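You operate a simulated robot arm through the tools that you are given. There is no shell and no other tool.

The job below is to be done with a simulated robot arm. You get a single attempt, and the scene is never put back.

## Task
Rest the green saucepan on the green mat; warm the orange one as the card says.
Fine: carry the hot green one by its handle, leave both handles turned in; set the large ring to the card's heat till the soup steams, then turn it off.
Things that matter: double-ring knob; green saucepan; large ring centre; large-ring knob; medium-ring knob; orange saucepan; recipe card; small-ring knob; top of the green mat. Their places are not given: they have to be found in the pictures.

It is judged by the outcome, as a careful person would: the job done as asked, and still so three seconds after it is handed in. It fails if anything else is knocked over, pushed out of place, dropped, spilled or broken.

## Robot
A 6-joint arm with a two-finger parallel gripper, fixed in place. Base frame: the origin is on the floor under the middle of its stand, x ahead of it, y to its left, z up. Lengths are in cm, angles in degrees, forces in N, time in s.
It reaches about 106.6 cm from its shoulder. Its first joint turns from -166.0 to 166.0 degrees. Payload 3.91 kg.
The tool frame sits at the grasp point between the pads (the TCP): z along the fingers, y along the line on which they close. The tips reach 3 cm beyond it. Largest opening 11 cm; finger width 2, thickness 1; the body of the gripper, 4.8 by 11.2 cm, starts 5.5 cm behind the TCP.
Orientation is that of the tool frame in the base frame, as [roll, pitch, yaw] about the fixed x, y, z axes, in that order (R = Rz(yaw) Ry(pitch) Rx(roll)). With the fingers straight down and closing along the base's y, the tool's x points along the base's -x, its y along +y and its z along -z.

## Interface
- The arm moves only by the tool send_rows. Its argument "plan" is a list of rows, each a list of 6 numbers: the shift along the base's x, y, z in units of 200 mm (1.0 is 200 mm), then the turn, a rotation vector about the base's x, y, z in units of 180 degrees (1.0 is 180 degrees). In form: [[tx, ty, tz, rx, ry, rz], ...]. A call has 1 to 20 rows; each row is the pose to reach, as a shift and turn from the pose commanded when the call began. "jaw" is the closure, from 0 (fully open) to 1 (shut), set as the call begins (left out, the last holds). A call with a number of a shift or a turn outside -1 to 1 is refused whole. Rows are played at 5 a second. More than 5 cm and 8.6 degrees between two rows, or a gripper value outside its range, and nothing of the call is played. Where a pose cannot be reached the arm comes as near as it can. A force on the tool above 40 N (or 10 N above the force at the start of the call, whichever is more), or a blocked arm, ends the call early, and 0.2 s more pass. The fingers move at their own pace (about 15.3 cm/s each) and stop on an object; they squeeze with about 33 N. The grip force told is the motor's: it shows also when the fingers shut on nothing. Time passes only in rows, and 0.2 s behind the last, so rows that repeat a pose let the fingers close. The reply holds the time, the measured pose of the TCP, the force on the tool along the base axes, the opening and the grip force, in the units named above and with some noise, with the torque about the TCP (base axes, N m) and any sound that the robot's microphone picked up.
- Cameras (640 x 400 px; columns grow to the right, rows downward): "scene" is fixed at [40.09, 50.09, 165.96]; the picture's right is [-0.54, -0.84, 0.00], its down [-0.75, 0.49, -0.44] and it looks along [0.37, -0.24, -0.90] (base axes); focal length 274 px, centre (320, 200). "wrist" rides on the gripper at [7.2, 1.7, -10.3] in the tool frame; the picture's right is [-0.23, 0.97, 0.00], its down [-0.76, -0.18, -0.62] and it looks along [-0.61, -0.14, 0.78] (tool axes); focal length 222 px, centre (320, 200).
- grab_frame(camera): a new picture of that camera. The clock stands still meanwhile.
- probe_pixels(camera, pixels): for up to 12 pixels [column, row] of the newest picture of that camera ("zoom" is the newest enlarged one), the place [x, y, z] in the base frame of the surface seen there, good to about 0.2 cm. The clock stands still meanwhile.
- zoom(camera, box): a new picture of the part [left, top, right, bottom] of that camera's present view, enlarged. The clock stands still meanwhile.
- close_job(): hands the job in; it is judged then, once.

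Open the gripper and draw the arm clear of the work before you hand the job in, unless the task says otherwise.

The tools are called after "Request:" by a JSON object that holds its "api" and its "payload". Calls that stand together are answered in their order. send_rows: Moves the arm, as the interface text tells. Its arguments: {"type":"object","properties":{"plan":{"type":"array","items":{"type":"array","items":{"type":"number"}}},"jaw":{"type":"number"}},"required":["plan"]} The other tools are called the same way: grab_frame (camera) takes a picture; probe_pixels (camera, pixels) gives the place of the surface under pixels of a picture; zoom (camera, box) takes an enlarged picture of a part of a camera's view; close_job () hands the job in.

At the start:

```text
time_s: 0.0
tcp_pos: [56.52, 8.62, 127.78]
tool_rot: [179.9, 0.1, 179.9]
contact_force: [-0.1, -0.2, 0.2]
ft_torque: [-0.01, 0.0, -0.01]
width: 11.01
finger_force: 0.1
```

scene: 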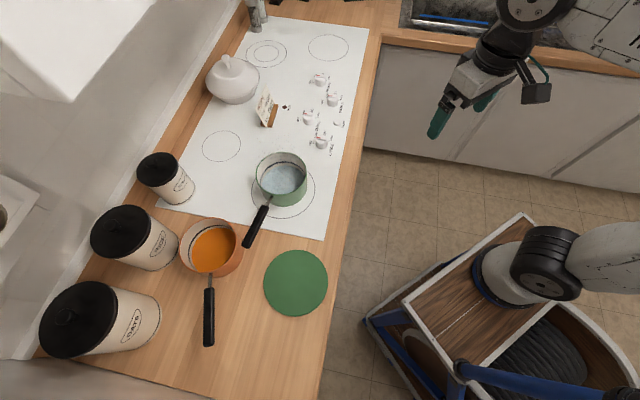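
wrist: 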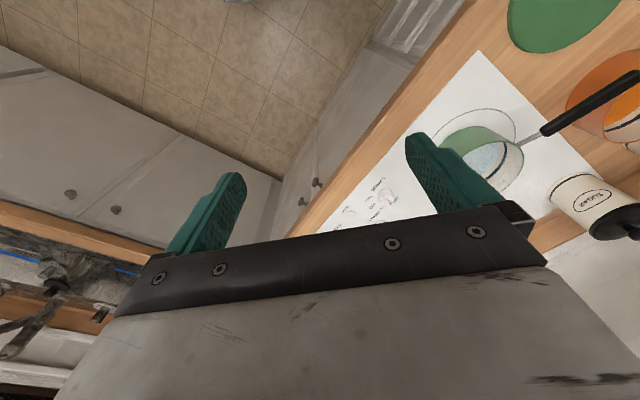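

The scene shows the green saucepan near (282,180), the orange one near (212,248), the green mat at (296,283), and the card at (266,110). I'll zoom in on the card and knobs first.

Request:
{"api": "zoom", "payload": {"camera": "scene", "box": [245, 80, 295, 135]}}

Request:
{"api": "zoom", "payload": {"camera": "scene", "box": [270, 60, 370, 160]}}

Request:
{"api": "zoom", "payload": {"camera": "scene", "box": [170, 130, 350, 350]}}

```text
7.27 times, centred on (270, 108) of scene
```

zoom: 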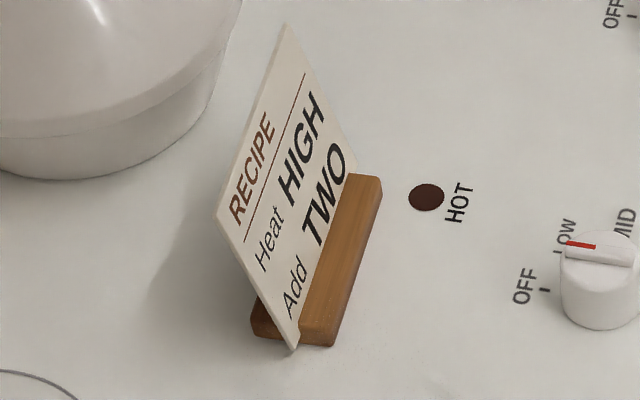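

```text
4.00 times, centred on (320, 110) of scene
```

zoom: 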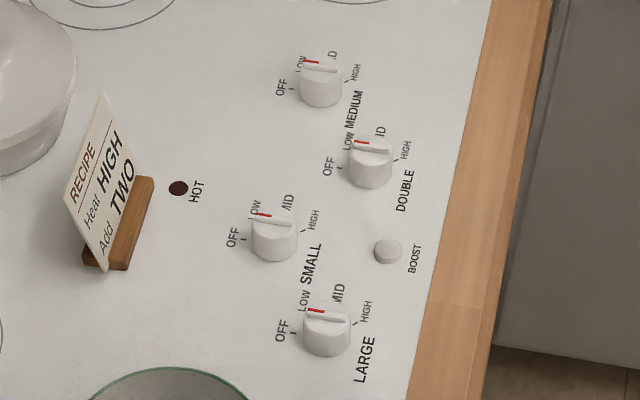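

```text
1.82 times, centred on (260, 240) of scene
```

zoom: 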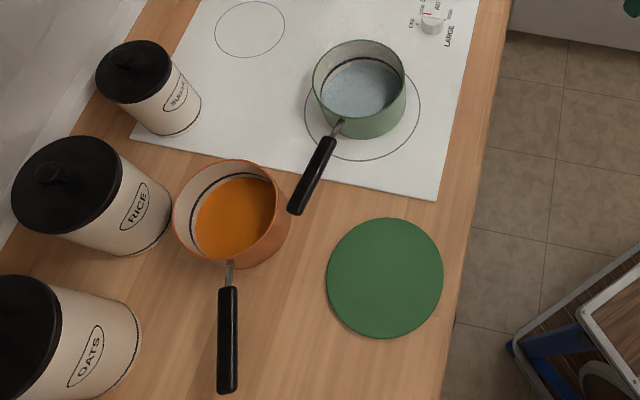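

The card reads "Heat HIGH / Add TWO", and all four knobs appear to point at OFF. Now I'll probe the geometry of the pans, mat, ring and counter edges.

Request:
{"api": "grab_frame", "payload": {"camera": "scene"}}

Request:
{"api": "probe_pixels", "payload": {"camera": "scene", "pixels": [[296, 283], [265, 283], [328, 283], [296, 251], [296, 315], [369, 28], [325, 240], [158, 206], [247, 18], [340, 200], [318, 398], [280, 350]]}}

Request:
{"api": "probe_pixels", "payload": {"camera": "scene", "pixels": [[282, 180], [257, 172], [307, 172], [282, 153], [289, 206], [266, 206], [260, 217], [254, 230], [247, 243], [315, 186], [285, 217], [300, 170]]}}

Request:
{"api": "probe_pixels", "payload": {"camera": "scene", "pixels": [[213, 250], [181, 240], [242, 240], [212, 218], [218, 276], [210, 278], [210, 290], [209, 305], [209, 320], [209, 340], [240, 258], [195, 265]]}}

```text
taken
```

scene: 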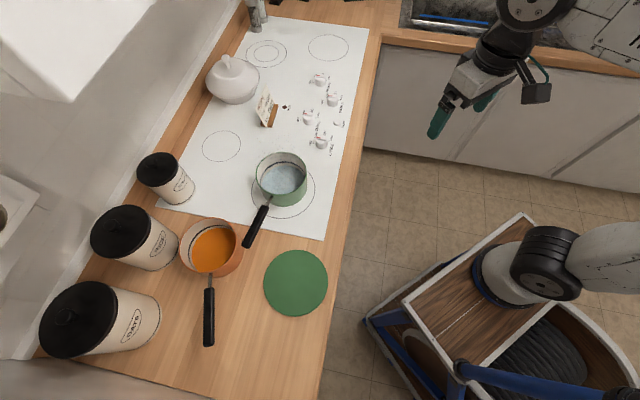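

```text
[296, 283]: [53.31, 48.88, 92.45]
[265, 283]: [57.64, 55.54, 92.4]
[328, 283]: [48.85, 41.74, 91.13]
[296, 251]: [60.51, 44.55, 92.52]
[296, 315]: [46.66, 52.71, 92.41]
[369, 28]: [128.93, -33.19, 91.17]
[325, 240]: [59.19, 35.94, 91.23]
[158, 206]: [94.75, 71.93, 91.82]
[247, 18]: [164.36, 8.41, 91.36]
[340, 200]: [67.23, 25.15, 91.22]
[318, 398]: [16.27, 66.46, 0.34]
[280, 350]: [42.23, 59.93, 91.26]
```

```text
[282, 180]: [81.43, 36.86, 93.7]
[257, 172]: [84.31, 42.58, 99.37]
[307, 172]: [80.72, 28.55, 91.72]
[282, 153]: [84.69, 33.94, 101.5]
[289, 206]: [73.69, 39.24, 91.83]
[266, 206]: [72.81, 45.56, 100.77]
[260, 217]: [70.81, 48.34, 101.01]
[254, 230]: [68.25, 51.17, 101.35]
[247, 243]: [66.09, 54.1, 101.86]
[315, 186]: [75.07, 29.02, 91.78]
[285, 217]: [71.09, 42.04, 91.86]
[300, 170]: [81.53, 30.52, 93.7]
```

```text
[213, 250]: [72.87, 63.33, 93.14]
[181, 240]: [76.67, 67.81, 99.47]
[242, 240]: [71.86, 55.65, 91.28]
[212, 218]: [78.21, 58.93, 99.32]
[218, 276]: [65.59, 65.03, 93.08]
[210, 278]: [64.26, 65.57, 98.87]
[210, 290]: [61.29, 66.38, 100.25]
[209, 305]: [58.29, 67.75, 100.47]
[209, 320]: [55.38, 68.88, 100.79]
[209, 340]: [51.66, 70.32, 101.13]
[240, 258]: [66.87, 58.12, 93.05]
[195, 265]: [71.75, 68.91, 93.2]
```

The counter front runs diagonally (x+y ≈ 90), and the mat centre is near (53.5, 48.7). I'll zoom in on the pans and knobs for finer probing.

Request:
{"api": "zoom", "payload": {"camera": "scene", "box": [235, 140, 325, 250]}}

```text
3.64 times, centred on (280, 195) of scene
```

zoom: 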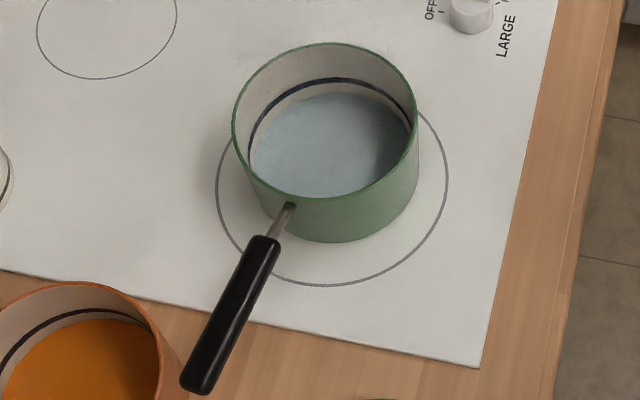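

The enlarged view shows the green pan's rim, the ring outline and the handle clearly. I'll probe the ring outline and rim points, then the handle points.

Request:
{"api": "probe_pixels", "payload": {"camera": "zoom", "pixels": [[217, 190], [447, 180], [330, 286], [250, 258], [420, 245], [430, 125], [395, 265], [232, 150], [225, 225], [478, 365], [585, 280], [560, 370]]}}

Request:
{"api": "probe_pixels", "payload": {"camera": "zoom", "pixels": [[233, 125], [415, 100], [325, 43], [330, 197], [283, 58], [381, 60], [288, 210], [278, 228], [265, 240], [245, 290], [220, 340], [197, 385]]}}

Request:
{"api": "probe_pixels", "payload": {"camera": "zoom", "pixels": [[248, 240], [279, 245], [228, 282], [262, 288], [205, 335], [240, 345], [183, 385], [210, 390], [300, 130], [350, 160], [340, 235], [400, 210]]}}

```text
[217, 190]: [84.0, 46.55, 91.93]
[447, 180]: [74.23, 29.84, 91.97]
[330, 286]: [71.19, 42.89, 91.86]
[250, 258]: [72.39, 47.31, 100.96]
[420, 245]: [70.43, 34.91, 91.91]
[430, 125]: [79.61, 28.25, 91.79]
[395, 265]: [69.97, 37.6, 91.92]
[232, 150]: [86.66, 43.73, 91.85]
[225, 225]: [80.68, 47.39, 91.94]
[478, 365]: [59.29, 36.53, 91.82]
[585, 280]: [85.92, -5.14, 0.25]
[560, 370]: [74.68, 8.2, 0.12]
```

```text
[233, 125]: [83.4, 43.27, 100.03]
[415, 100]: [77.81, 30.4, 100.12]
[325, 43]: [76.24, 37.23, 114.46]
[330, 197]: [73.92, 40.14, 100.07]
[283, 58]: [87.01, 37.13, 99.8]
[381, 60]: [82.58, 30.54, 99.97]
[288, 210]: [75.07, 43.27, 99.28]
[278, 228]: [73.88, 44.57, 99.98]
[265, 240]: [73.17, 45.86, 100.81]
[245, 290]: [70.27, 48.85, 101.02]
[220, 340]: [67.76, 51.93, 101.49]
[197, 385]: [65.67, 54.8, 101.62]
```

```text
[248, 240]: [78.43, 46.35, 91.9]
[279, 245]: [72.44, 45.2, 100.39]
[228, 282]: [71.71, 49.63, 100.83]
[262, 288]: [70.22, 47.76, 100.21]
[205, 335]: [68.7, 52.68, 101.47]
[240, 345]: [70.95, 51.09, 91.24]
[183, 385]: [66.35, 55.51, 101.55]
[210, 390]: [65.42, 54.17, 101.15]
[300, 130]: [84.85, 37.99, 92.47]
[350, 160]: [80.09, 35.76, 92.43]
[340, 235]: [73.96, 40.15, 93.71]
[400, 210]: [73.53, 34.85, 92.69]
```

Fitting those points gives a ring centre near (79.4, 38.0) and a green pan centre near (80, 37), radius 7, with the handle top at z≈101. Next I'll zoom on the orange pan and the large-ring knob.

Request:
{"api": "zoom", "payload": {"camera": "scene", "box": [165, 210, 265, 350]}}

Request:
{"api": "probe_pixels", "payload": {"camera": "zoom", "pixels": [[320, 200], [100, 100], [500, 100], [320, 300], [320, 350], [200, 200], [420, 180], [260, 60], [380, 60], [250, 150], [330, 230], [330, 380]]}}

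```text
2.86 times, centred on (215, 280) of scene
```

zoom: 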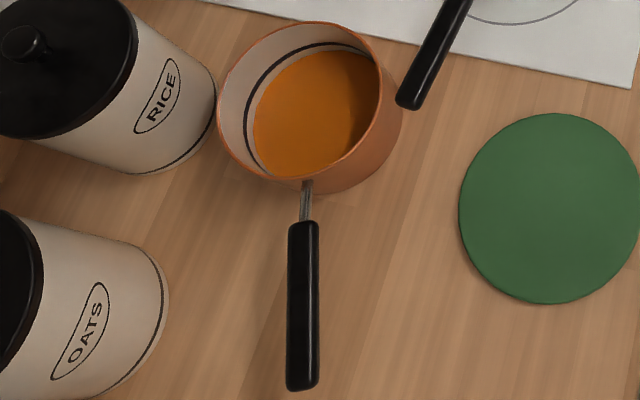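

```text
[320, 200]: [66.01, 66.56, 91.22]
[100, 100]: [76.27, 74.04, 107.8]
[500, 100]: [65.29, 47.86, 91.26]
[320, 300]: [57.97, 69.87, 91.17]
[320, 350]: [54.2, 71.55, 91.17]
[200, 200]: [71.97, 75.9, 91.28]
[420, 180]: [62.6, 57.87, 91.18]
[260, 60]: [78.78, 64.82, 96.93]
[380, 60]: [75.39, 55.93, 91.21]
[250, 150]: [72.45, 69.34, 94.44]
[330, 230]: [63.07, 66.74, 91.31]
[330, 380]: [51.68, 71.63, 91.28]
```

The orange pan's rim runs from about (217,100) to (382,75) in this enlarged view, with its handle running down to (302,388). I'll probe rim and handle points.

Request:
{"api": "probe_pixels", "payload": {"camera": "zoom", "pixels": [[218, 105], [242, 50], [330, 22], [378, 70], [355, 155], [270, 176], [233, 150], [305, 185], [305, 215], [303, 235], [303, 300], [303, 380]]}}

Request:
{"api": "probe_pixels", "payload": {"camera": "zoom", "pixels": [[290, 240], [316, 240], [290, 300], [316, 300], [290, 375], [316, 375], [405, 100], [425, 60], [462, 205], [550, 115], [560, 303], [636, 220]]}}

Request:
{"api": "zoom", "payload": {"camera": "scene", "box": [295, 115, 350, 160]}}

```text
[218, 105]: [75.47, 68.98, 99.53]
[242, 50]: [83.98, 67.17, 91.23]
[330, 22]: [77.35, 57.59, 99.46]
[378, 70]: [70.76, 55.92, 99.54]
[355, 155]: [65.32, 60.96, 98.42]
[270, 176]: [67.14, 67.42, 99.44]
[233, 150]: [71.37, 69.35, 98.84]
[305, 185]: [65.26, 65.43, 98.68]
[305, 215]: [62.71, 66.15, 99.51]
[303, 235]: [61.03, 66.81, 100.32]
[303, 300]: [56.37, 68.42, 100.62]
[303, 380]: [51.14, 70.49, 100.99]
```

```text
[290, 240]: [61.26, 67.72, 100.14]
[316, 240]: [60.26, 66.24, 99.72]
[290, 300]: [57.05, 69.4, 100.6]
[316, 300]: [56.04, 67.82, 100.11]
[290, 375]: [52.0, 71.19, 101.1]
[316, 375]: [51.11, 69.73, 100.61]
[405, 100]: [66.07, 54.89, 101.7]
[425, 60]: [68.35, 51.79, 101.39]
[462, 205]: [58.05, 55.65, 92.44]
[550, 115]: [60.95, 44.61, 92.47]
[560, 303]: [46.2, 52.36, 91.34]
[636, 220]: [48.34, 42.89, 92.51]
```

```text
8.89 times, centred on (322, 138) of scene
```

zoom: 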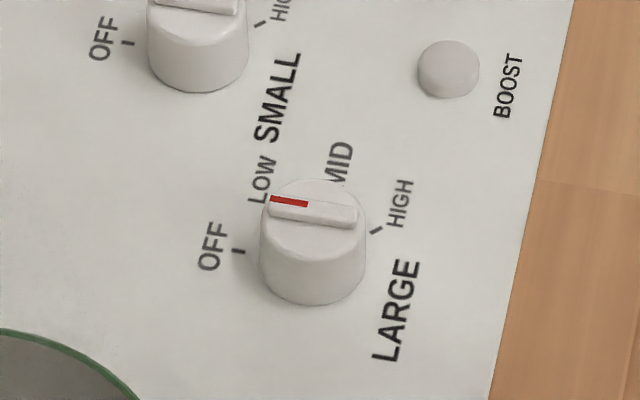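

The large-ring knob has its body centre at about (314,245) in the enlarged view, with the red mark toward OFF, the OFF tick at (238,251) and the HIGH tick at (376,230). I'll probe these.

Request:
{"api": "probe_pixels", "payload": {"camera": "zoom", "pixels": [[272, 199], [356, 212], [290, 202], [340, 212], [238, 251], [376, 230], [312, 240], [312, 303], [314, 190], [268, 215], [358, 232], [448, 68]]}}

Request:
{"api": "probe_pixels", "payload": {"camera": "zoom", "pixels": [[275, 205], [300, 211], [325, 217], [350, 220], [300, 201], [330, 206], [290, 235], [330, 240], [345, 180], [262, 180], [265, 280], [365, 270]]}}

```text
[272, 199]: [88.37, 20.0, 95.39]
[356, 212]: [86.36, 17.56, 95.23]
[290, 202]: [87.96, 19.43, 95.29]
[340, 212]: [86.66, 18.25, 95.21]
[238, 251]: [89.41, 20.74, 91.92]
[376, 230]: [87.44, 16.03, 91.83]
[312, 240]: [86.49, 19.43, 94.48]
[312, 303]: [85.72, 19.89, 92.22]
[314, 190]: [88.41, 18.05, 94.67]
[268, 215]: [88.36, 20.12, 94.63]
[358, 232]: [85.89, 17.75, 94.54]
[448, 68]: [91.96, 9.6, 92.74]
```

```text
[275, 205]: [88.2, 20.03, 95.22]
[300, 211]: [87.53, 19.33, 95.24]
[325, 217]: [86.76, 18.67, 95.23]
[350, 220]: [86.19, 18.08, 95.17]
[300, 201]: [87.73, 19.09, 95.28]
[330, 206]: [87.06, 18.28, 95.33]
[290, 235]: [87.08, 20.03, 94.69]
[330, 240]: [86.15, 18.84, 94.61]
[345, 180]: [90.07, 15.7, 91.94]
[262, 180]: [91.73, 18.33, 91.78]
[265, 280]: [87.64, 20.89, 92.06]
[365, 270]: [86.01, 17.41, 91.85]
```

The knob centre is about (87.25, 18.9), with OFF at +45° and HIGH at about −90°, so it needs a 135° clockwise turn. Before moving I'll check the other obstacles: the hood-like box, the canisters, the neighbouring knobs and the counter ends.

Request:
{"api": "grab_frame", "payload": {"camera": "scene"}}

Request:
{"api": "probe_pixels", "payload": {"camera": "scene", "pixels": [[80, 50], [60, 98], [150, 10], [157, 168], [123, 228], [77, 315], [309, 117], [332, 99], [320, 79], [338, 123], [232, 75], [266, 110]]}}

Request:
{"api": "probe_pixels", "payload": {"camera": "scene", "pixels": [[352, 180], [355, 170], [350, 200], [330, 320], [322, 380], [200, 390], [100, 375], [150, 380], [345, 240], [284, 107], [230, 200], [220, 145]]}}

```text
taken
```

scene: 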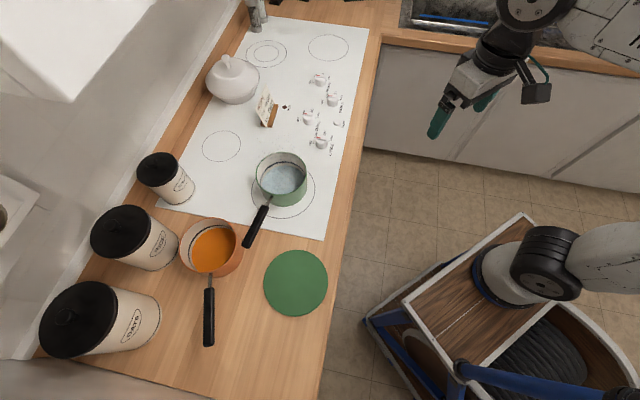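

```text
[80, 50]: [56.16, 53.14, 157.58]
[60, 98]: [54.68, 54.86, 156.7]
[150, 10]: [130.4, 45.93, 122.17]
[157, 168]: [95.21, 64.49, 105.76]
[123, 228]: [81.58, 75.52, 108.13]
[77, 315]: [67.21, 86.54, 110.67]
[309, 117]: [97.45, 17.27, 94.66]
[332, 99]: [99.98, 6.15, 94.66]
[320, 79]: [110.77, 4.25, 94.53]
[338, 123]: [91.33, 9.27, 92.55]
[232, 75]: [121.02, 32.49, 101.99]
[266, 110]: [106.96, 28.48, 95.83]
```

```text
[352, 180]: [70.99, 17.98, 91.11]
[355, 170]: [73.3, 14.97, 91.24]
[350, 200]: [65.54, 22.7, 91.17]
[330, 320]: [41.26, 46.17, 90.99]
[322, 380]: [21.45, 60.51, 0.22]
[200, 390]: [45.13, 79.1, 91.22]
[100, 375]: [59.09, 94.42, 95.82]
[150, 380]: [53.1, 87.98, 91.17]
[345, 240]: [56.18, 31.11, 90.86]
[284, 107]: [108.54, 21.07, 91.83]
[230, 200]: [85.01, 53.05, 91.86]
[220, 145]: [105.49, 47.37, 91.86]
```

Obstacles are clear: there's a hood-like box near z≈157 that I'll stay well below, the counter front edge is at x+y≈87, and the left end is at y−x≈36. I'll move toward the green handle at height, turning the closing axis perpendicular to the handle (about −50.6° about z), with the jaw partly open.

Request:
{"api": "send_rows", "payload": {"plan": [[0.05, 0.1, 0, 0, 0, -0.035], [0.1, 0.22, 0, 0, 0, -0.07], [0.15, 0.34, -0.02, 0, 0, -0.105], [0.2, 0.46, -0.05, 0, 0, -0.14], [0.25, 0.58, -0.08, 0, 0, -0.175], [0.3, 0.7, -0.11, 0, 0, -0.21], [0.35, 0.82, -0.14, 0, 0, -0.245], [0.385, 0.94, -0.17, 0, 0, -0.281], [0.385, 0.965, -0.18, 0, 0, -0.281]], "jaw": 0.35}}

```text
time_s: 2.0
tcp_pos: [64.28, 27.88, 124.35]
tool_rot: [180.0, 0.1, 129.3]
contact_force: [-0.2, -0.5, -0.4]
ft_torque: [0.0, -0.02, 0.0]
width: 7.15
finger_force: 0.1
```

The arm is at (64.3, 27.9, 124.4) with yaw 129.3°, free of contact. Next I move to a hover over the handle grip point (71.9, 47.2) at z≈112.

Request:
{"api": "send_rows", "payload": {"plan": [[0.05, 0.13, -0.06, 0, 0, 0], [0.11, 0.28, -0.14, 0, 0, 0], [0.17, 0.43, -0.22, 0, 0, 0], [0.24, 0.6, -0.31, 0, 0, 0], [0.31, 0.77, -0.4, 0, 0, 0], [0.36, 0.9, -0.5, 0, 0, 0], [0.381, 0.966, -0.57, 0, 0, 0], [0.381, 0.966, -0.6, 0, 0, 0], [0.381, 0.966, -0.6, 0, 0, 0]]}}

Request:
{"api": "grab_frame", "payload": {"camera": "wrist"}}

Request:
{"api": "zoom", "payload": {"camera": "scene", "box": [200, 140, 340, 260]}}

```text
time_s: 4.0
tcp_pos: [71.92, 47.19, 112.16]
tool_rot: [179.9, 0.0, 129.5]
contact_force: [-1.1, 0.3, 0.3]
ft_torque: [0.0, 0.02, -0.01]
width: 7.12
finger_force: 0.0
```

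```text
taken
```

wrist: 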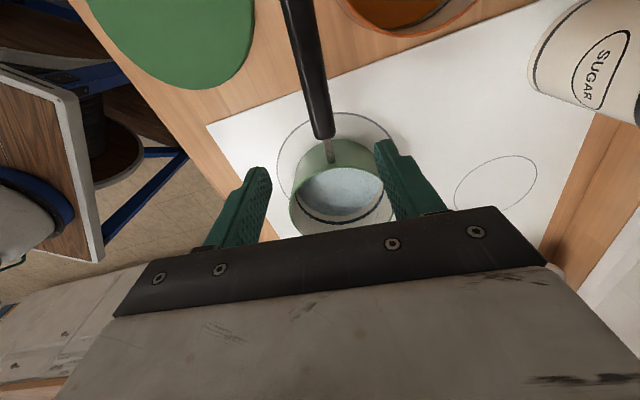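

```text
3.33 times, centred on (270, 200) of scene
```

zoom: 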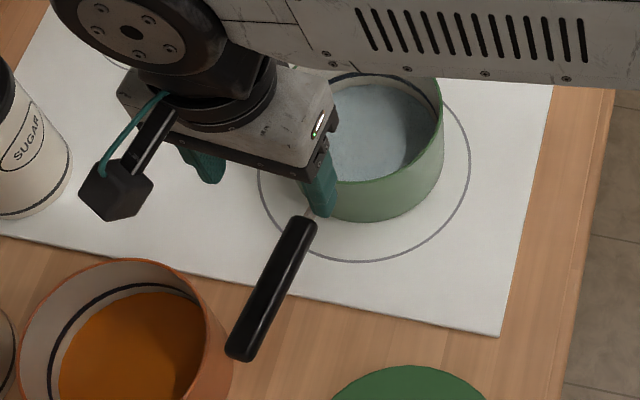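

The wrist picture shows the handle passing through (320,118), exactly where the tool axis meets it, with the black part starting at row 137. I'll probe the handle surface and edges to set the grip height.

Request:
{"api": "probe_pixels", "payload": {"camera": "wrist", "pixels": [[321, 132], [320, 118], [309, 118], [332, 118], [316, 90], [310, 60], [303, 30], [331, 150], [304, 90], [328, 90], [335, 185], [380, 185]]}}

```text
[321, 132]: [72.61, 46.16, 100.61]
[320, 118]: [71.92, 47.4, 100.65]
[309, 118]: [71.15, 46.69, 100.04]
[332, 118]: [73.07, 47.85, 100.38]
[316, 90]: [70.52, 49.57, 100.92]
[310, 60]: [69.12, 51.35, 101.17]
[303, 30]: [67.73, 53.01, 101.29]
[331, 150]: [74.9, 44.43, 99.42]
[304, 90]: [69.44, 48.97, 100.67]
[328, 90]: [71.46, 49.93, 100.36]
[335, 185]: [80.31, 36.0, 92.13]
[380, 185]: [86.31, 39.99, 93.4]
```

The handle at the grip is about 2.2 cm wide, centred on (72.1, 47.3), with its top at z≈100.65. I'll descend to TCP (72.35, 46.9, 99.6) with the jaw still open.

Request:
{"api": "send_rows", "payload": {"plan": [[0.0215, -0.0145, -0.12, 0, 0, 0], [0.0215, -0.0145, -0.25, 0, 0, 0], [0.0215, -0.0145, -0.38, 0, 0, 0], [0.0215, -0.0145, -0.48, 0, 0, 0], [0.0215, -0.0145, -0.56, 0, 0, 0], [0.0215, -0.0145, -0.61, 0, 0, 0], [0.0215, -0.0145, -0.628, 0, 0, 0], [0.0215, -0.0145, -0.628, 0, 0, 0]]}}

Request:
{"api": "grab_frame", "payload": {"camera": "wrist"}}

```text
time_s: 5.8
tcp_pos: [72.3, 46.99, 99.77]
tool_rot: [180.0, -0.1, 129.4]
contact_force: [-1.0, -0.5, -0.1]
ft_torque: [-0.01, 0.0, -0.01]
width: 7.14
finger_force: 0.2
```

```text
taken
```

wrist: 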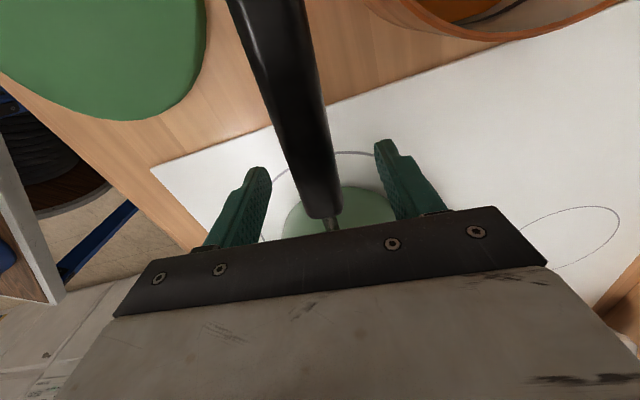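

The handle sits centred between the fingers at about (320,189). I close the jaw and let it settle.

Request:
{"api": "send_rows", "payload": {"plan": [[0, 0, 0, 0, 0, 0], [0, 0, 0, 0, 0, 0], [0, 0, 0, 0, 0, 0], [0, 0, 0, 0, 0, 0]], "jaw": 1.0}}

```text
time_s: 6.8
tcp_pos: [72.27, 46.86, 99.73]
tool_rot: [180.0, 0.0, 129.4]
contact_force: [-0.6, -1.3, 0.1]
ft_torque: [-0.04, 0.02, -0.18]
width: 2.38
finger_force: 32.5
```

The fingers closed on the handle at 2.38 cm with 32.5 N. I lift slowly by 1 cm as a test for slipping.

Request:
{"api": "send_rows", "payload": {"plan": [[0, 0, 0.01, 0, 0, 0], [0, 0, 0.02, 0, 0, 0], [0, 0, 0.03, 0, 0, 0], [0, 0, 0.04, 0, 0, 0], [0, 0, 0.05, 0, 0, 0], [0, 0, 0.05, 0, 0, 0]]}}

Request:
{"api": "zoom", "payload": {"camera": "scene", "box": [235, 140, 325, 250]}}

Request:
{"api": "grab_frame", "payload": {"camera": "wrist"}}

```text
time_s: 8.2
tcp_pos: [72.25, 46.94, 100.74]
tool_rot: [-180.0, 0.1, 129.3]
contact_force: [-0.5, 0.3, -5.1]
ft_torque: [0.46, 0.36, 0.02]
width: 2.38
finger_force: 32.4
```

```text
3.64 times, centred on (280, 195) of scene
```

zoom: 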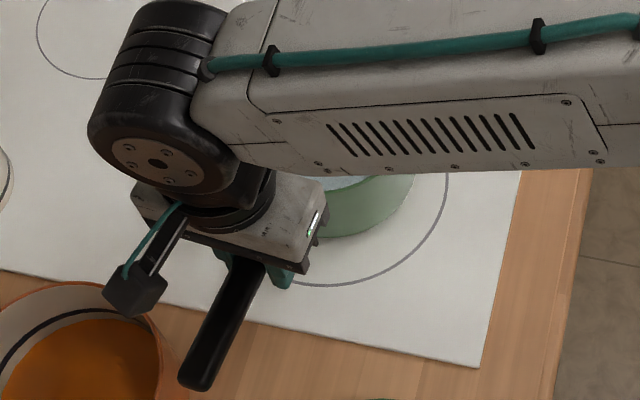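

```text
taken
```

wrist: 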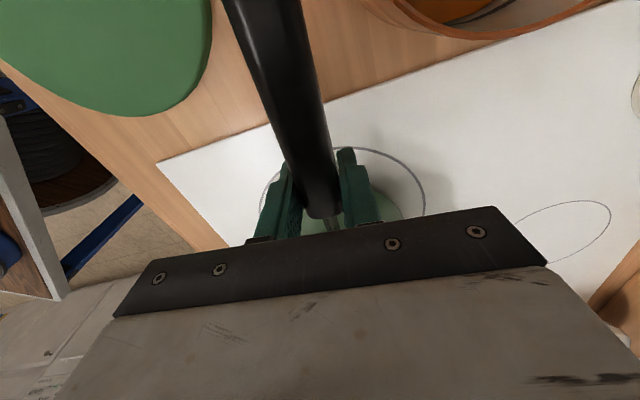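

The force of −5.1 N and torque of about 0.58 N·m suggest the pan is lifted with its weight about 11.4 cm out. I'll check for droop by probing the handle slope and the cooktop below.

Request:
{"api": "probe_pixels", "payload": {"camera": "wrist", "pixels": [[262, 20], [272, 50], [285, 90], [298, 130], [308, 170], [312, 195], [340, 225], [390, 210]]}}

Request:
{"api": "probe_pixels", "payload": {"camera": "zoom", "pixels": [[350, 235], [370, 205], [400, 185], [340, 210], [395, 210], [197, 375], [215, 340]]}}

```text
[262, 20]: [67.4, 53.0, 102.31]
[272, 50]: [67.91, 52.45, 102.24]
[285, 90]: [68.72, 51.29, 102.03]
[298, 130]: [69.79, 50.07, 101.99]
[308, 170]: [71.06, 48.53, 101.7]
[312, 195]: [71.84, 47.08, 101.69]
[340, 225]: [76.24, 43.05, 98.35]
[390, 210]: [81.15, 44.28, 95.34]
```

```text
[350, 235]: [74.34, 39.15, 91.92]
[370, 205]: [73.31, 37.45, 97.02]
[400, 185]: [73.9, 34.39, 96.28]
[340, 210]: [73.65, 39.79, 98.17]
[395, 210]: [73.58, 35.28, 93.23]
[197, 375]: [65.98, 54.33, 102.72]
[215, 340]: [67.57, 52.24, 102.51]
```

The handle slope is unchanged, so there's no droop, and the pan is clear of the ring. I lift about 5.6 cm more and carry it halfway toward the mat, slowly.

Request:
{"api": "send_rows", "payload": {"plan": [[0, 0, 0.03, 0, 0, 0], [0, 0, 0.08, 0, 0, 0], [0, 0, 0.14, 0, 0, 0], [0, 0, 0.2, 0, 0, 0], [0, 0, 0.25, 0, 0, 0], [-0.01, 0.006, 0.275, 0, 0, 0], [-0.03, 0.017, 0.28, 0, 0, 0], [-0.065, 0.037, 0.28, 0, 0, 0], [-0.11, 0.063, 0.28, 0, 0, 0], [-0.16, 0.091, 0.28, 0, 0, 0], [-0.21, 0.12, 0.28, 0, 0, 0], [-0.26, 0.148, 0.28, 0, 0, 0], [-0.31, 0.177, 0.28, 0, 0, 0], [-0.36, 0.205, 0.28, 0, 0, 0], [-0.41, 0.234, 0.28, 0, 0, 0], [-0.46, 0.262, 0.28, 0, 0, 0], [-0.51, 0.291, 0.28, 0, 0, 0], [-0.55, 0.314, 0.28, 0, 0, 0], [-0.575, 0.328, 0.28, 0, 0, 0], [-0.585, 0.334, 0.28, 0, 0, 0]]}}

Request:
{"api": "grab_frame", "payload": {"camera": "scene"}}

Request:
{"api": "grab_frame", "payload": {"camera": "wrist"}}

```text
time_s: 12.4
tcp_pos: [60.54, 53.71, 106.34]
tool_rot: [-180.0, -0.1, 129.3]
contact_force: [0.3, 0.0, -5.8]
ft_torque: [0.47, 0.36, 0.03]
width: 2.41
finger_force: 32.9
```

```text
taken
```

scene: 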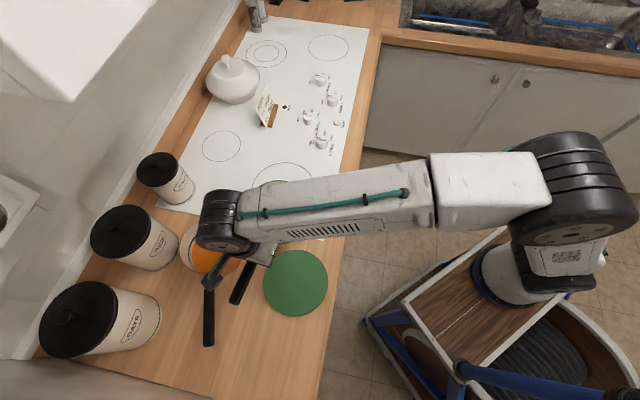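

```text
taken
```

wrist: 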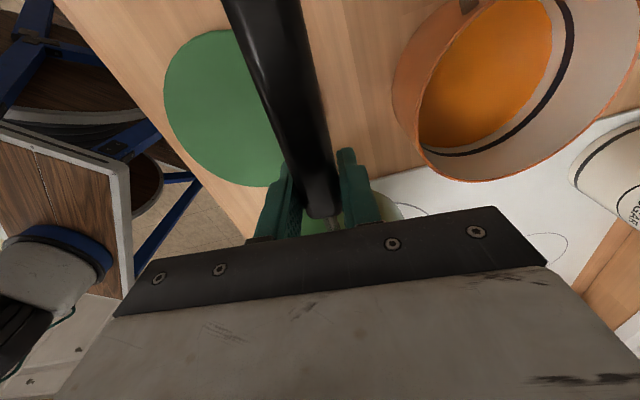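

The load is steady (−5.8 N, torque unchanged). I continue to the mat while turning the handle about 13° further in, aiming the TCP at (48.6, 60.4).

Request:
{"api": "send_rows", "payload": {"plan": [[-0.01, 0.006, 0, 0, 0, -0.001], [-0.03, 0.017, 0, 0, 0, -0.004], [-0.065, 0.037, 0, 0, 0, -0.008], [-0.11, 0.062, 0, 0, 0, -0.013], [-0.16, 0.09, 0, 0, 0, -0.019], [-0.21, 0.118, 0, 0, 0, -0.025], [-0.26, 0.146, 0, 0, 0, -0.031], [-0.31, 0.174, 0, 0, 0, -0.037], [-0.36, 0.203, 0, 0, 0, -0.043], [-0.41, 0.231, 0, 0, 0, -0.049], [-0.46, 0.259, 0, 0, 0, -0.055], [-0.51, 0.287, 0, 0, 0, -0.061], [-0.55, 0.31, 0, 0, 0, -0.066], [-0.58, 0.326, 0, 0, 0, -0.07], [-0.597, 0.336, 0, 0, 0, -0.072], [-0.597, 0.336, 0, 0, 0, -0.072], [-0.597, 0.336, 0, 0, 0, -0.072]]}}

Request:
{"api": "grab_frame", "payload": {"camera": "scene"}}

Request:
{"api": "zoom", "payload": {"camera": "scene", "box": [180, 220, 350, 350]}}

Request:
{"api": "grab_frame", "payload": {"camera": "wrist"}}

```text
time_s: 16.0
tcp_pos: [48.58, 60.36, 106.34]
tool_rot: [-180.0, 0.0, 116.4]
contact_force: [0.0, -0.4, -4.9]
ft_torque: [0.49, 0.23, -0.01]
width: 2.38
finger_force: 33.0
```

```text
taken
```

scene: 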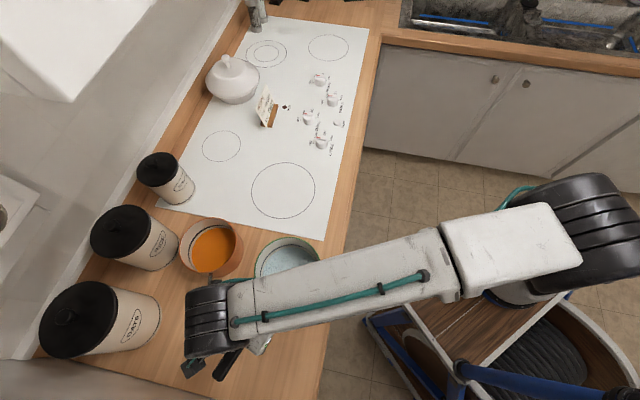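

```text
3.08 times, centred on (265, 285) of scene
```

zoom: 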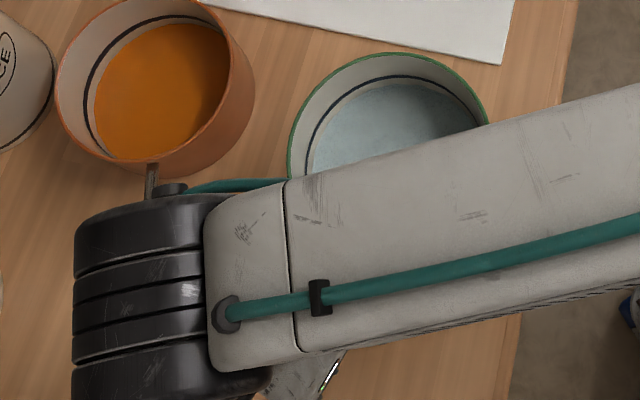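

```text
taken
```

wrist: 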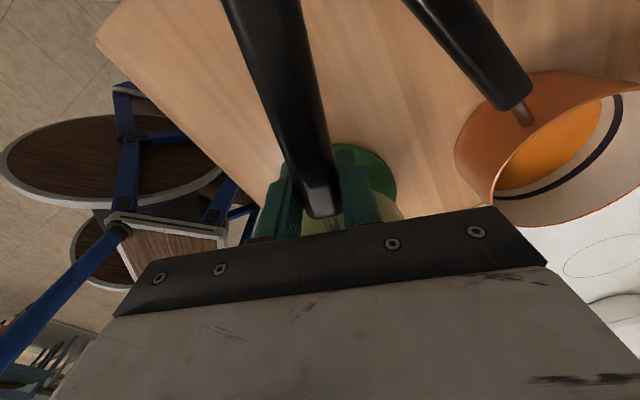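

The ring is now fully visible and the green rim shows in the enlarged view from (290,150) over (400,53) to (486,115). I'll probe the rim to check the pan centre over the mat, and the ring outline too.

Request:
{"api": "probe_pixels", "payload": {"camera": "zoom", "pixels": [[290, 155], [300, 113], [345, 70], [400, 54], [450, 73], [478, 100], [486, 120]]}}

Request:
{"api": "probe_pixels", "payload": {"camera": "scene", "pixels": [[252, 190], [315, 189], [283, 162], [283, 217], [262, 170], [305, 168], [262, 211], [305, 209]]}}

Request:
{"api": "probe_pixels", "payload": {"camera": "wrist", "pixels": [[262, 20], [285, 90], [308, 170], [385, 185], [375, 160], [350, 146]]}}

```text
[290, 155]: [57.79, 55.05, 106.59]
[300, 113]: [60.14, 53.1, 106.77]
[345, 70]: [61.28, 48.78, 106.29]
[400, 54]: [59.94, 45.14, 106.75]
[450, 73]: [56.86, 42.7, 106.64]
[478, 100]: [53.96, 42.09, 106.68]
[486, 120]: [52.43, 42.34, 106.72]
```

```text
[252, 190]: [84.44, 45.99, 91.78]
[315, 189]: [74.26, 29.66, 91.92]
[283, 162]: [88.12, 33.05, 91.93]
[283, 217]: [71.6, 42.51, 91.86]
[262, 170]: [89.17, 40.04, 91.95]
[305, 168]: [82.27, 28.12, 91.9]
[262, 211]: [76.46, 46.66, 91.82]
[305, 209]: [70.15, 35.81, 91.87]
```

```text
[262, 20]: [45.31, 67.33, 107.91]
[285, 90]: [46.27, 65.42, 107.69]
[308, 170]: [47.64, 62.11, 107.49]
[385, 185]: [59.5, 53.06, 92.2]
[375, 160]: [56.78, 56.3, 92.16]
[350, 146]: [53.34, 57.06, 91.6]
```

The pan centre is at (54.2, 49.1), within 0.5 cm of the mat centre, and it's level. I lower about 6 cm onto the mat, slowing near contact, with a small (−0.4, −0.2) correction.

Request:
{"api": "send_rows", "payload": {"plan": [[-0.01, -0.005, -0.015, 0, 0, 0], [-0.02, -0.01, -0.05, 0, 0, 0], [-0.02, -0.01, -0.095, 0, 0, 0], [-0.02, -0.01, -0.14, 0, 0, 0], [-0.02, -0.01, -0.185, 0, 0, 0], [-0.02, -0.01, -0.225, 0, 0, 0], [-0.02, -0.01, -0.255, 0, 0, 0], [-0.02, -0.01, -0.275, 0, 0, 0], [-0.02, -0.01, -0.285, 0, 0, 0], [-0.02, -0.01, -0.292, 0, 0, 0], [-0.02, -0.01, -0.297, 0, 0, 0], [-0.02, -0.01, -0.3, 0, 0, 0], [-0.02, -0.01, -0.3, 0, 0, 0]]}}

```text
time_s: 18.8
tcp_pos: [48.2, 60.11, 100.32]
tool_rot: [180.0, 0.0, 116.5]
contact_force: [-2.1, 3.7, 3.4]
ft_torque: [-0.74, -0.37, 0.11]
width: 2.39
finger_force: 33.2
```

Contact with the mat now reads +3.4 N upward with the torque reversed. I relieve by 0.1 cm and check before releasing.

Request:
{"api": "send_rows", "payload": {"plan": [[0, 0, 0.003, 0, 0, 0], [0, 0, 0.005, 0, 0, 0], [0, 0, 0.005, 0, 0, 0]]}}

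Request:
{"api": "zoom", "payload": {"camera": "scene", "box": [180, 220, 350, 350]}}

Request:
{"api": "grab_frame", "payload": {"camera": "wrist"}}

```text
time_s: 19.6
tcp_pos: [48.11, 60.17, 100.26]
tool_rot: [-179.8, 0.1, 116.5]
contact_force: [-0.2, -0.2, -4.8]
ft_torque: [0.52, 0.24, 0.01]
width: 2.35
finger_force: 32.5
```

```text
3.08 times, centred on (265, 285) of scene
```

zoom: 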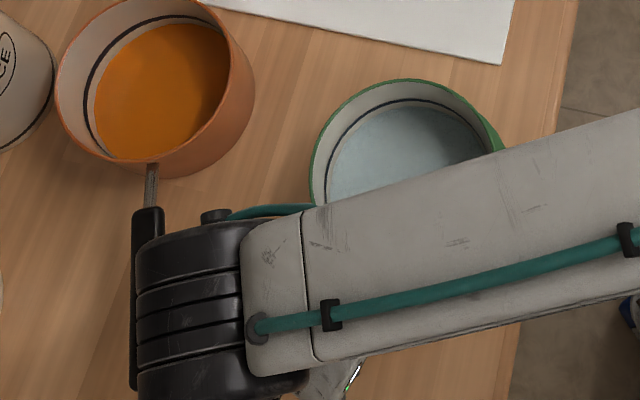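

```text
taken
```

wrist: 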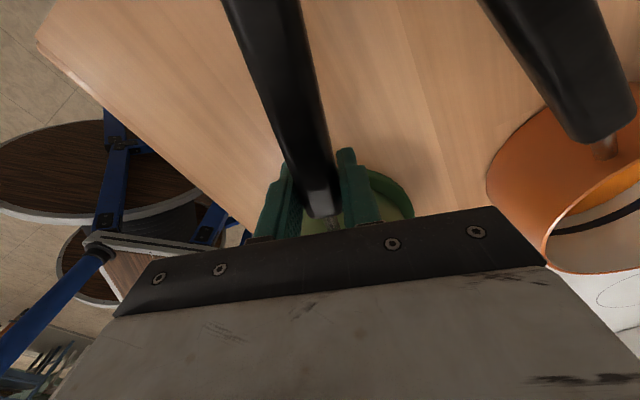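

At that height the pan hangs free again (−4.8 N), so contact is within 0.1 cm. I lower 0.06 cm to touch, then open the jaw.

Request:
{"api": "send_rows", "payload": {"plan": [[0, 0, -0.002, 0, 0, 0], [0, 0, -0.003, 0, 0, 0], [0, 0, -0.003, 0, 0, 0]]}}

Request:
{"api": "send_rows", "payload": {"plan": [[0, 0, 0, 0, 0, 0], [0, 0, 0, 0, 0, 0], [0, 0, 0, 0, 0, 0], [0, 0, 0, 0, 0, 0]], "jaw": 0.35}}

Request:
{"api": "grab_frame", "payload": {"camera": "wrist"}}

```text
time_s: 20.4
tcp_pos: [48.08, 60.18, 100.37]
tool_rot: [-180.0, 0.0, 116.5]
contact_force: [1.0, -0.5, -2.6]
ft_torque: [0.2, 0.06, -0.02]
width: 2.38
finger_force: 33.1
```

```text
time_s: 21.4
tcp_pos: [48.23, 60.21, 100.39]
tool_rot: [-180.0, 0.1, 116.5]
contact_force: [0.3, -0.2, 0.4]
ft_torque: [-0.02, 0.01, -0.01]
width: 7.17
finger_force: 0.0
```

```text
taken
```

wrist: 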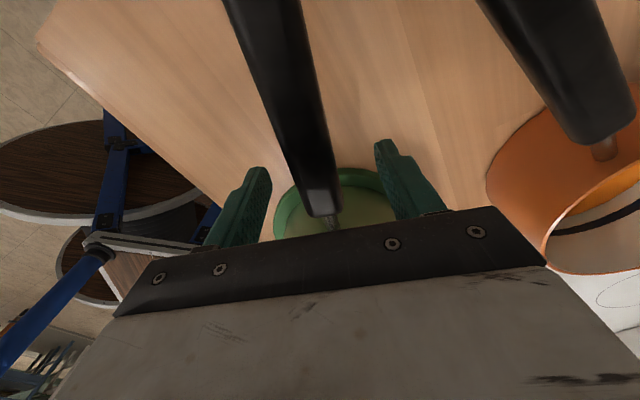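

The green pan is released on the mat (force ≈ 0). I raise straight up, then move over the orange handle while turning +43° to match its direction.

Request:
{"api": "send_rows", "payload": {"plan": [[0, 0, 0.05, 0, 0, 0], [0, 0, 0.15, 0, 0, 0], [0, 0, 0.3, 0, 0, 0], [0, 0, 0.45, 0, 0, 0], [0, 0, 0.58, 0, 0, 0], [0.05, 0.03, 0.6, 0, 0, 0.03], [0.13, 0.075, 0.6, 0, 0, 0.06], [0.22, 0.127, 0.6, 0, 0, 0.09], [0.31, 0.18, 0.6, 0, 0, 0.12], [0.4, 0.232, 0.6, 0, 0, 0.15], [0.48, 0.28, 0.6, 0, 0, 0.18], [0.55, 0.32, 0.6, 0, 0, 0.21], [0.595, 0.345, 0.6, 0, 0, 0.238], [0.595, 0.345, 0.6, 0, 0, 0.238]]}}

Request:
{"api": "grab_frame", "payload": {"camera": "wrist"}}

Request:
{"api": "grab_frame", "payload": {"camera": "scene"}}

```text
time_s: 24.4
tcp_pos: [60.11, 67.08, 112.33]
tool_rot: [180.0, 0.0, 159.3]
contact_force: [0.6, 0.6, 0.9]
ft_torque: [0.05, 0.03, 0.0]
width: 7.16
finger_force: 0.2
```

```text
taken
```

wrist: 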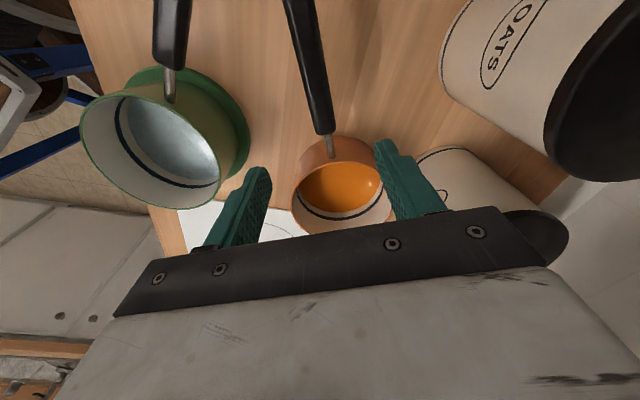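

```text
taken
```

scene: 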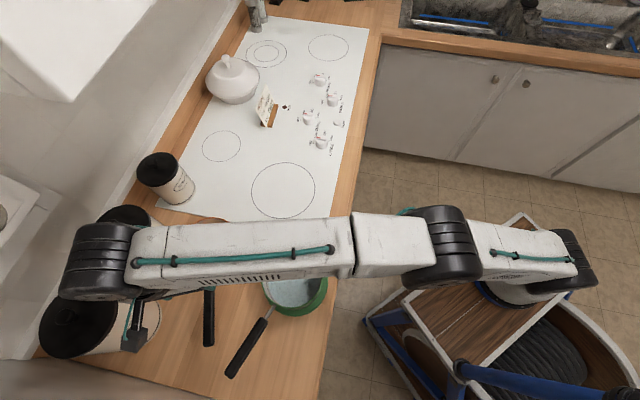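

The green pan rests on the mat with its handle turned in. In the wrist view the orange handle crosses (322,118); I'll probe it to set the grip.

Request:
{"api": "probe_pixels", "payload": {"camera": "wrist", "pixels": [[326, 128], [322, 115], [312, 118], [332, 112], [315, 90], [308, 60], [302, 30], [331, 145], [305, 90], [326, 87], [345, 190], [380, 180]]}}

Request:
{"api": "probe_pixels", "payload": {"camera": "scene", "pixels": [[232, 375], [250, 348], [265, 323], [300, 312], [327, 292], [265, 290], [298, 290]]}}

```text
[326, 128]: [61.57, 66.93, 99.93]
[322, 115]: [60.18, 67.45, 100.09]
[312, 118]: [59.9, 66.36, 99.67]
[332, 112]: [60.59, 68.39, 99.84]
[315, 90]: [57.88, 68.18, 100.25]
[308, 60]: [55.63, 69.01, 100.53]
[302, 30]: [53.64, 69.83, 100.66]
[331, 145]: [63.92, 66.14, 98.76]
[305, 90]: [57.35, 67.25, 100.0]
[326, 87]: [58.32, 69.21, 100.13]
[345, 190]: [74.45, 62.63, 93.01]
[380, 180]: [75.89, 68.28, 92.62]
```

```text
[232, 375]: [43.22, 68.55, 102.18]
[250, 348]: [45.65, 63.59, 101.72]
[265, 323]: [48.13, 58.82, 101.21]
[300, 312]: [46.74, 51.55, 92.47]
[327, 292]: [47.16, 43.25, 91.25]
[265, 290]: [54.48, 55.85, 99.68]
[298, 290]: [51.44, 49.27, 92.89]
```

Orange handle axis passes through (60.45, 67.3) with its top at z≈100.05. I descend to TCP z≈99.1.

Request:
{"api": "send_rows", "payload": {"plan": [[0.017, 0.01, -0.12, 0, 0, 0], [0.017, 0.01, -0.26, 0, 0, 0], [0.017, 0.01, -0.4, 0, 0, 0], [0.017, 0.01, -0.51, 0, 0, 0], [0.017, 0.01, -0.59, 0, 0, 0], [0.017, 0.01, -0.64, 0, 0, 0], [0.017, 0.01, -0.66, 0, 0, 0], [0.017, 0.01, -0.66, 0, 0, 0]]}}

Request:
{"api": "grab_frame", "payload": {"camera": "wrist"}}

```text
time_s: 26.2
tcp_pos: [60.54, 67.21, 99.02]
tool_rot: [180.0, 0.0, 159.3]
contact_force: [-0.5, -1.0, 0.5]
ft_torque: [0.0, 0.01, 0.0]
width: 7.14
finger_force: 0.0
```

```text
taken
```

wrist: 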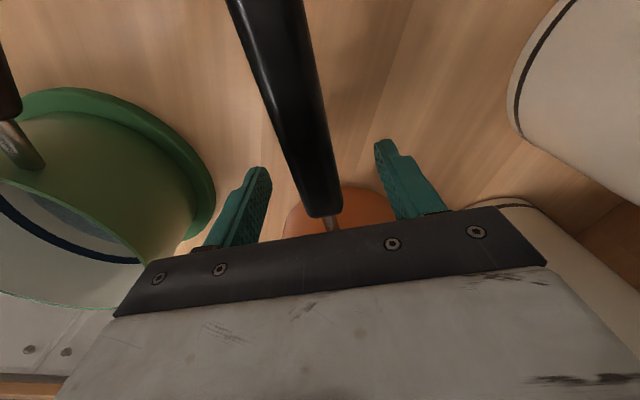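

The orange handle is centred between the fingers. I close the jaw and let it settle.

Request:
{"api": "send_rows", "payload": {"plan": [[0, 0, 0, 0, 0, 0], [0, 0, 0, 0, 0, 0], [0, 0, 0, 0, 0, 0], [0, 0, 0, 0, 0, 0]], "jaw": 1.0}}

Request:
{"api": "send_rows", "payload": {"plan": [[0, 0, 0.01, 0, 0, 0], [0, 0, 0.02, 0, 0, 0], [0, 0, 0.03, 0, 0, 0], [0, 0, 0.04, 0, 0, 0], [0, 0, 0.05, 0, 0, 0], [0, 0, 0.05, 0, 0, 0]]}}

Request:
{"api": "grab_frame", "payload": {"camera": "wrist"}}

```text
time_s: 27.2
tcp_pos: [60.53, 67.22, 99.14]
tool_rot: [180.0, -0.1, 159.2]
contact_force: [-0.8, -1.7, -0.2]
ft_torque: [-0.04, 0.01, -0.26]
width: 2.36
finger_force: 33.4
```

```text
time_s: 28.6
tcp_pos: [60.48, 67.24, 100.1]
tool_rot: [-179.9, 0.0, 159.3]
contact_force: [-0.2, -0.5, -4.9]
ft_torque: [0.19, 0.57, -0.01]
width: 2.35
finger_force: 32.6
```

```text
taken
```

wrist: 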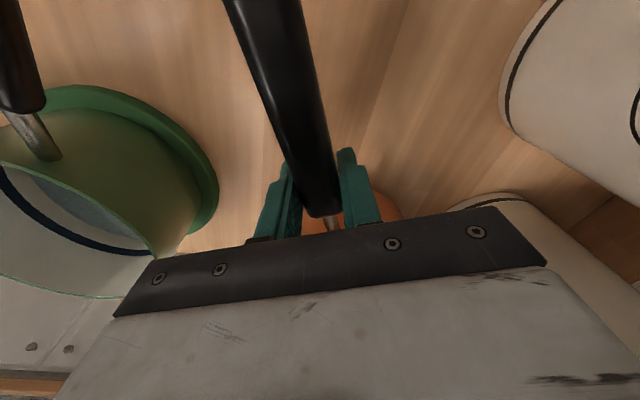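

The load is −4.9 N and 0.6 N·m, the same as the green pan. I'll check the handle slope before carrying.

Request:
{"api": "probe_pixels", "payload": {"camera": "wrist", "pixels": [[262, 20], [272, 50], [285, 90], [298, 130], [308, 170], [312, 195]]}}

```text
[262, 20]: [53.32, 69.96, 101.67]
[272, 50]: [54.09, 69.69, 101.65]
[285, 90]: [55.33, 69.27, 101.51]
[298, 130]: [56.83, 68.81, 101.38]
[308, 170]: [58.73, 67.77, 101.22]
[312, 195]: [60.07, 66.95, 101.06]
```

There's no droop. I lift about 6 cm more, straight up.

Request:
{"api": "send_rows", "payload": {"plan": [[0, 0, 0.02, 0, 0, 0], [0, 0, 0.06, 0, 0, 0], [0, 0, 0.115, 0, 0, 0], [0, 0, 0.17, 0, 0, 0], [0, 0, 0.225, 0, 0, 0], [0, 0, 0.27, 0, 0, 0], [0, 0, 0.295, 0, 0, 0], [0, 0, 0.3, 0, 0, 0]]}}

```text
time_s: 30.4
tcp_pos: [60.51, 67.2, 106.07]
tool_rot: [179.9, 0.1, 159.3]
contact_force: [-0.3, -0.5, -5.5]
ft_torque: [0.19, 0.55, -0.01]
width: 2.38
finger_force: 33.0
```

Lifted and steady at z=106. Now I carry the orange pan to over the ring while turning its handle about 44° in, aiming for TCP (74.1, 49.3) with the handle at 115°.

Request:
{"api": "send_rows", "payload": {"plan": [[0.007, -0.009, 0, 0, 0, -0.002], [0.02, -0.027, 0, 0, 0, -0.007], [0.048, -0.063, 0, 0, 0, -0.017], [0.082, -0.107, 0, 0, 0, -0.03], [0.123, -0.161, 0, 0, 0, -0.044], [0.163, -0.215, 0, 0, 0, -0.059], [0.204, -0.269, 0, 0, 0, -0.074], [0.245, -0.322, 0, 0, 0, -0.089], [0.286, -0.376, 0, 0, 0, -0.103], [0.327, -0.43, 0, 0, 0, -0.118], [0.368, -0.483, 0, 0, 0, -0.133], [0.409, -0.537, 0, 0, 0, -0.148], [0.449, -0.591, 0, 0, 0, -0.162], [0.49, -0.644, 0, 0, 0, -0.177], [0.531, -0.698, 0, 0, 0, -0.192], [0.572, -0.752, 0, 0, 0, -0.207], [0.613, -0.806, 0, 0, 0, -0.221], [0.647, -0.85, 0, 0, 0, -0.234], [0.671, -0.882, 0, 0, 0, -0.242], [0.681, -0.895, 0, 0, 0, -0.246]]}}

Request:
{"api": "grab_frame", "payload": {"camera": "scene"}}

Request:
{"api": "zoom", "payload": {"camera": "scene", "box": [220, 130, 340, 260]}}

Request:
{"api": "grab_frame", "payload": {"camera": "wrist"}}

```text
time_s: 34.6
tcp_pos: [74.09, 49.28, 106.21]
tool_rot: [-179.9, 0.1, 115.0]
contact_force: [0.2, 0.4, -5.8]
ft_torque: [0.53, 0.28, 0.01]
width: 2.41
finger_force: 33.6
```

```text
taken
```

scene: 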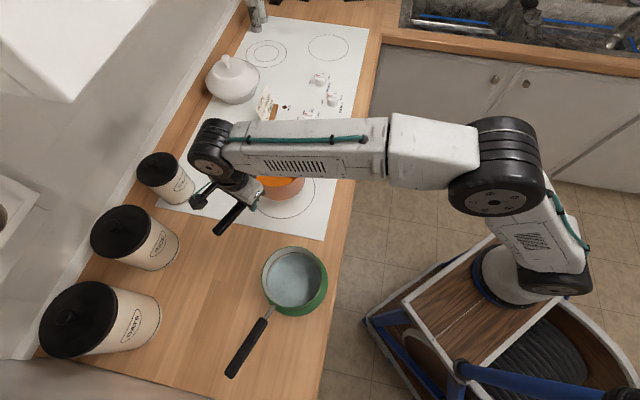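

```text
3.08 times, centred on (280, 195) of scene
```

zoom: 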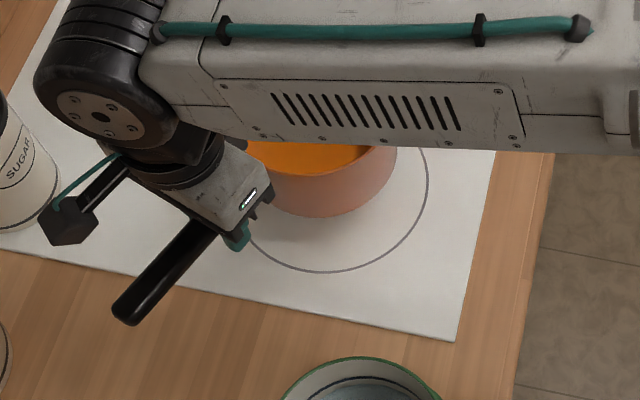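

```text
taken
```

wrist: 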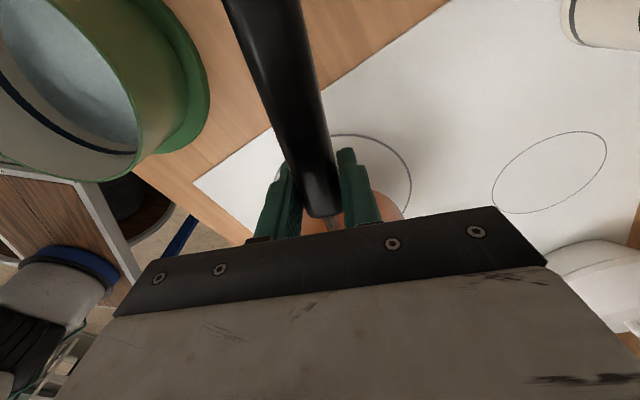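

The orange pan is over the ring. I'll probe its front rim to check its centre, and confirm the green pan's rim and position on the mat.

Request:
{"api": "probe_pixels", "payload": {"camera": "zoom", "pixels": [[270, 174], [295, 177], [320, 175], [345, 167], [365, 155], [396, 150], [285, 195], [330, 216], [375, 195], [395, 165]]}}

Request:
{"api": "probe_pixels", "payload": {"camera": "scene", "pixels": [[262, 275], [276, 252], [295, 247], [317, 258], [325, 275], [270, 300], [297, 316], [326, 295]]}}

```text
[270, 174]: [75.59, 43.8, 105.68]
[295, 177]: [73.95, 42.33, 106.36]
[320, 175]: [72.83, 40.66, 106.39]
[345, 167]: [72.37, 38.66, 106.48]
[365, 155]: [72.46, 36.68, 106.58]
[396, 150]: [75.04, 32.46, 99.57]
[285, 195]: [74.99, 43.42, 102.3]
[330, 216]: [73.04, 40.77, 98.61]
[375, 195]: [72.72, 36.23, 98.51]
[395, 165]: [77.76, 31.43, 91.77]
```

```text
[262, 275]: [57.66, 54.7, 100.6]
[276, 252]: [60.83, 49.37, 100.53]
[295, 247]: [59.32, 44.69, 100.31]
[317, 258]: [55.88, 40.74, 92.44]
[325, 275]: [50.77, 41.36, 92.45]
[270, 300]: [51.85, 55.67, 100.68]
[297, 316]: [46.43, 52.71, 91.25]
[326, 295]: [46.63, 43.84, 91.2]
```

The orange pan centre is at (79.3, 37.8), right over the ring centre, and the green pan is centred on the mat. I lower about 6.2 cm, slowing near contact.

Request:
{"api": "send_rows", "payload": {"plan": [[0.005, 0, -0.015, 0, 0, 0], [0.01, 0, -0.05, 0, 0, 0], [0.01, 0, -0.095, 0, 0, 0], [0.01, 0, -0.14, 0, 0, 0], [0.01, 0, -0.185, 0, 0, 0], [0.01, 0, -0.225, 0, 0, 0], [0.01, 0, -0.26, 0, 0, 0], [0.01, 0, -0.282, 0, 0, 0], [0.01, 0, -0.294, 0, 0, 0], [0.01, 0, -0.3, 0, 0, 0], [0.01, 0, -0.304, 0, 0, 0], [0.01, 0, -0.304, 0, 0, 0]]}}

```text
time_s: 37.2
tcp_pos: [74.12, 49.41, 100.05]
tool_rot: [179.9, 0.1, 115.0]
contact_force: [-0.8, 0.1, -6.2]
ft_torque: [0.55, 0.29, -0.01]
width: 2.37
finger_force: 32.8
```

The pan still hangs free at TCP z≈100.05 (−6.2 N). I continue down in 0.04–0.06 cm steps until the load transfers.

Request:
{"api": "send_rows", "payload": {"plan": [[0, 0, -0.003, 0, 0, 0], [0, 0, -0.006, 0, 0, 0], [0, 0, -0.006, 0, 0, 0]]}}

```text
time_s: 38.0
tcp_pos: [74.33, 49.38, 99.87]
tool_rot: [-179.9, 0.0, 115.1]
contact_force: [0.4, -0.6, -5.6]
ft_torque: [0.54, 0.25, 0.01]
width: 2.38
finger_force: 33.3
```

Still hanging at z≈99.87. I step down a further 0.1 cm.

Request:
{"api": "send_rows", "payload": {"plan": [[0, 0, -0.003, 0, 0, 0], [0, 0, -0.005, 0, 0, 0], [0, 0, -0.005, 0, 0, 0]]}}

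```text
time_s: 38.8
tcp_pos: [74.12, 49.24, 99.94]
tool_rot: [-179.9, -0.1, 115.1]
contact_force: [-0.9, -0.6, 0.0]
ft_torque: [-0.42, -0.16, 0.01]
width: 2.38
finger_force: 33.0
```

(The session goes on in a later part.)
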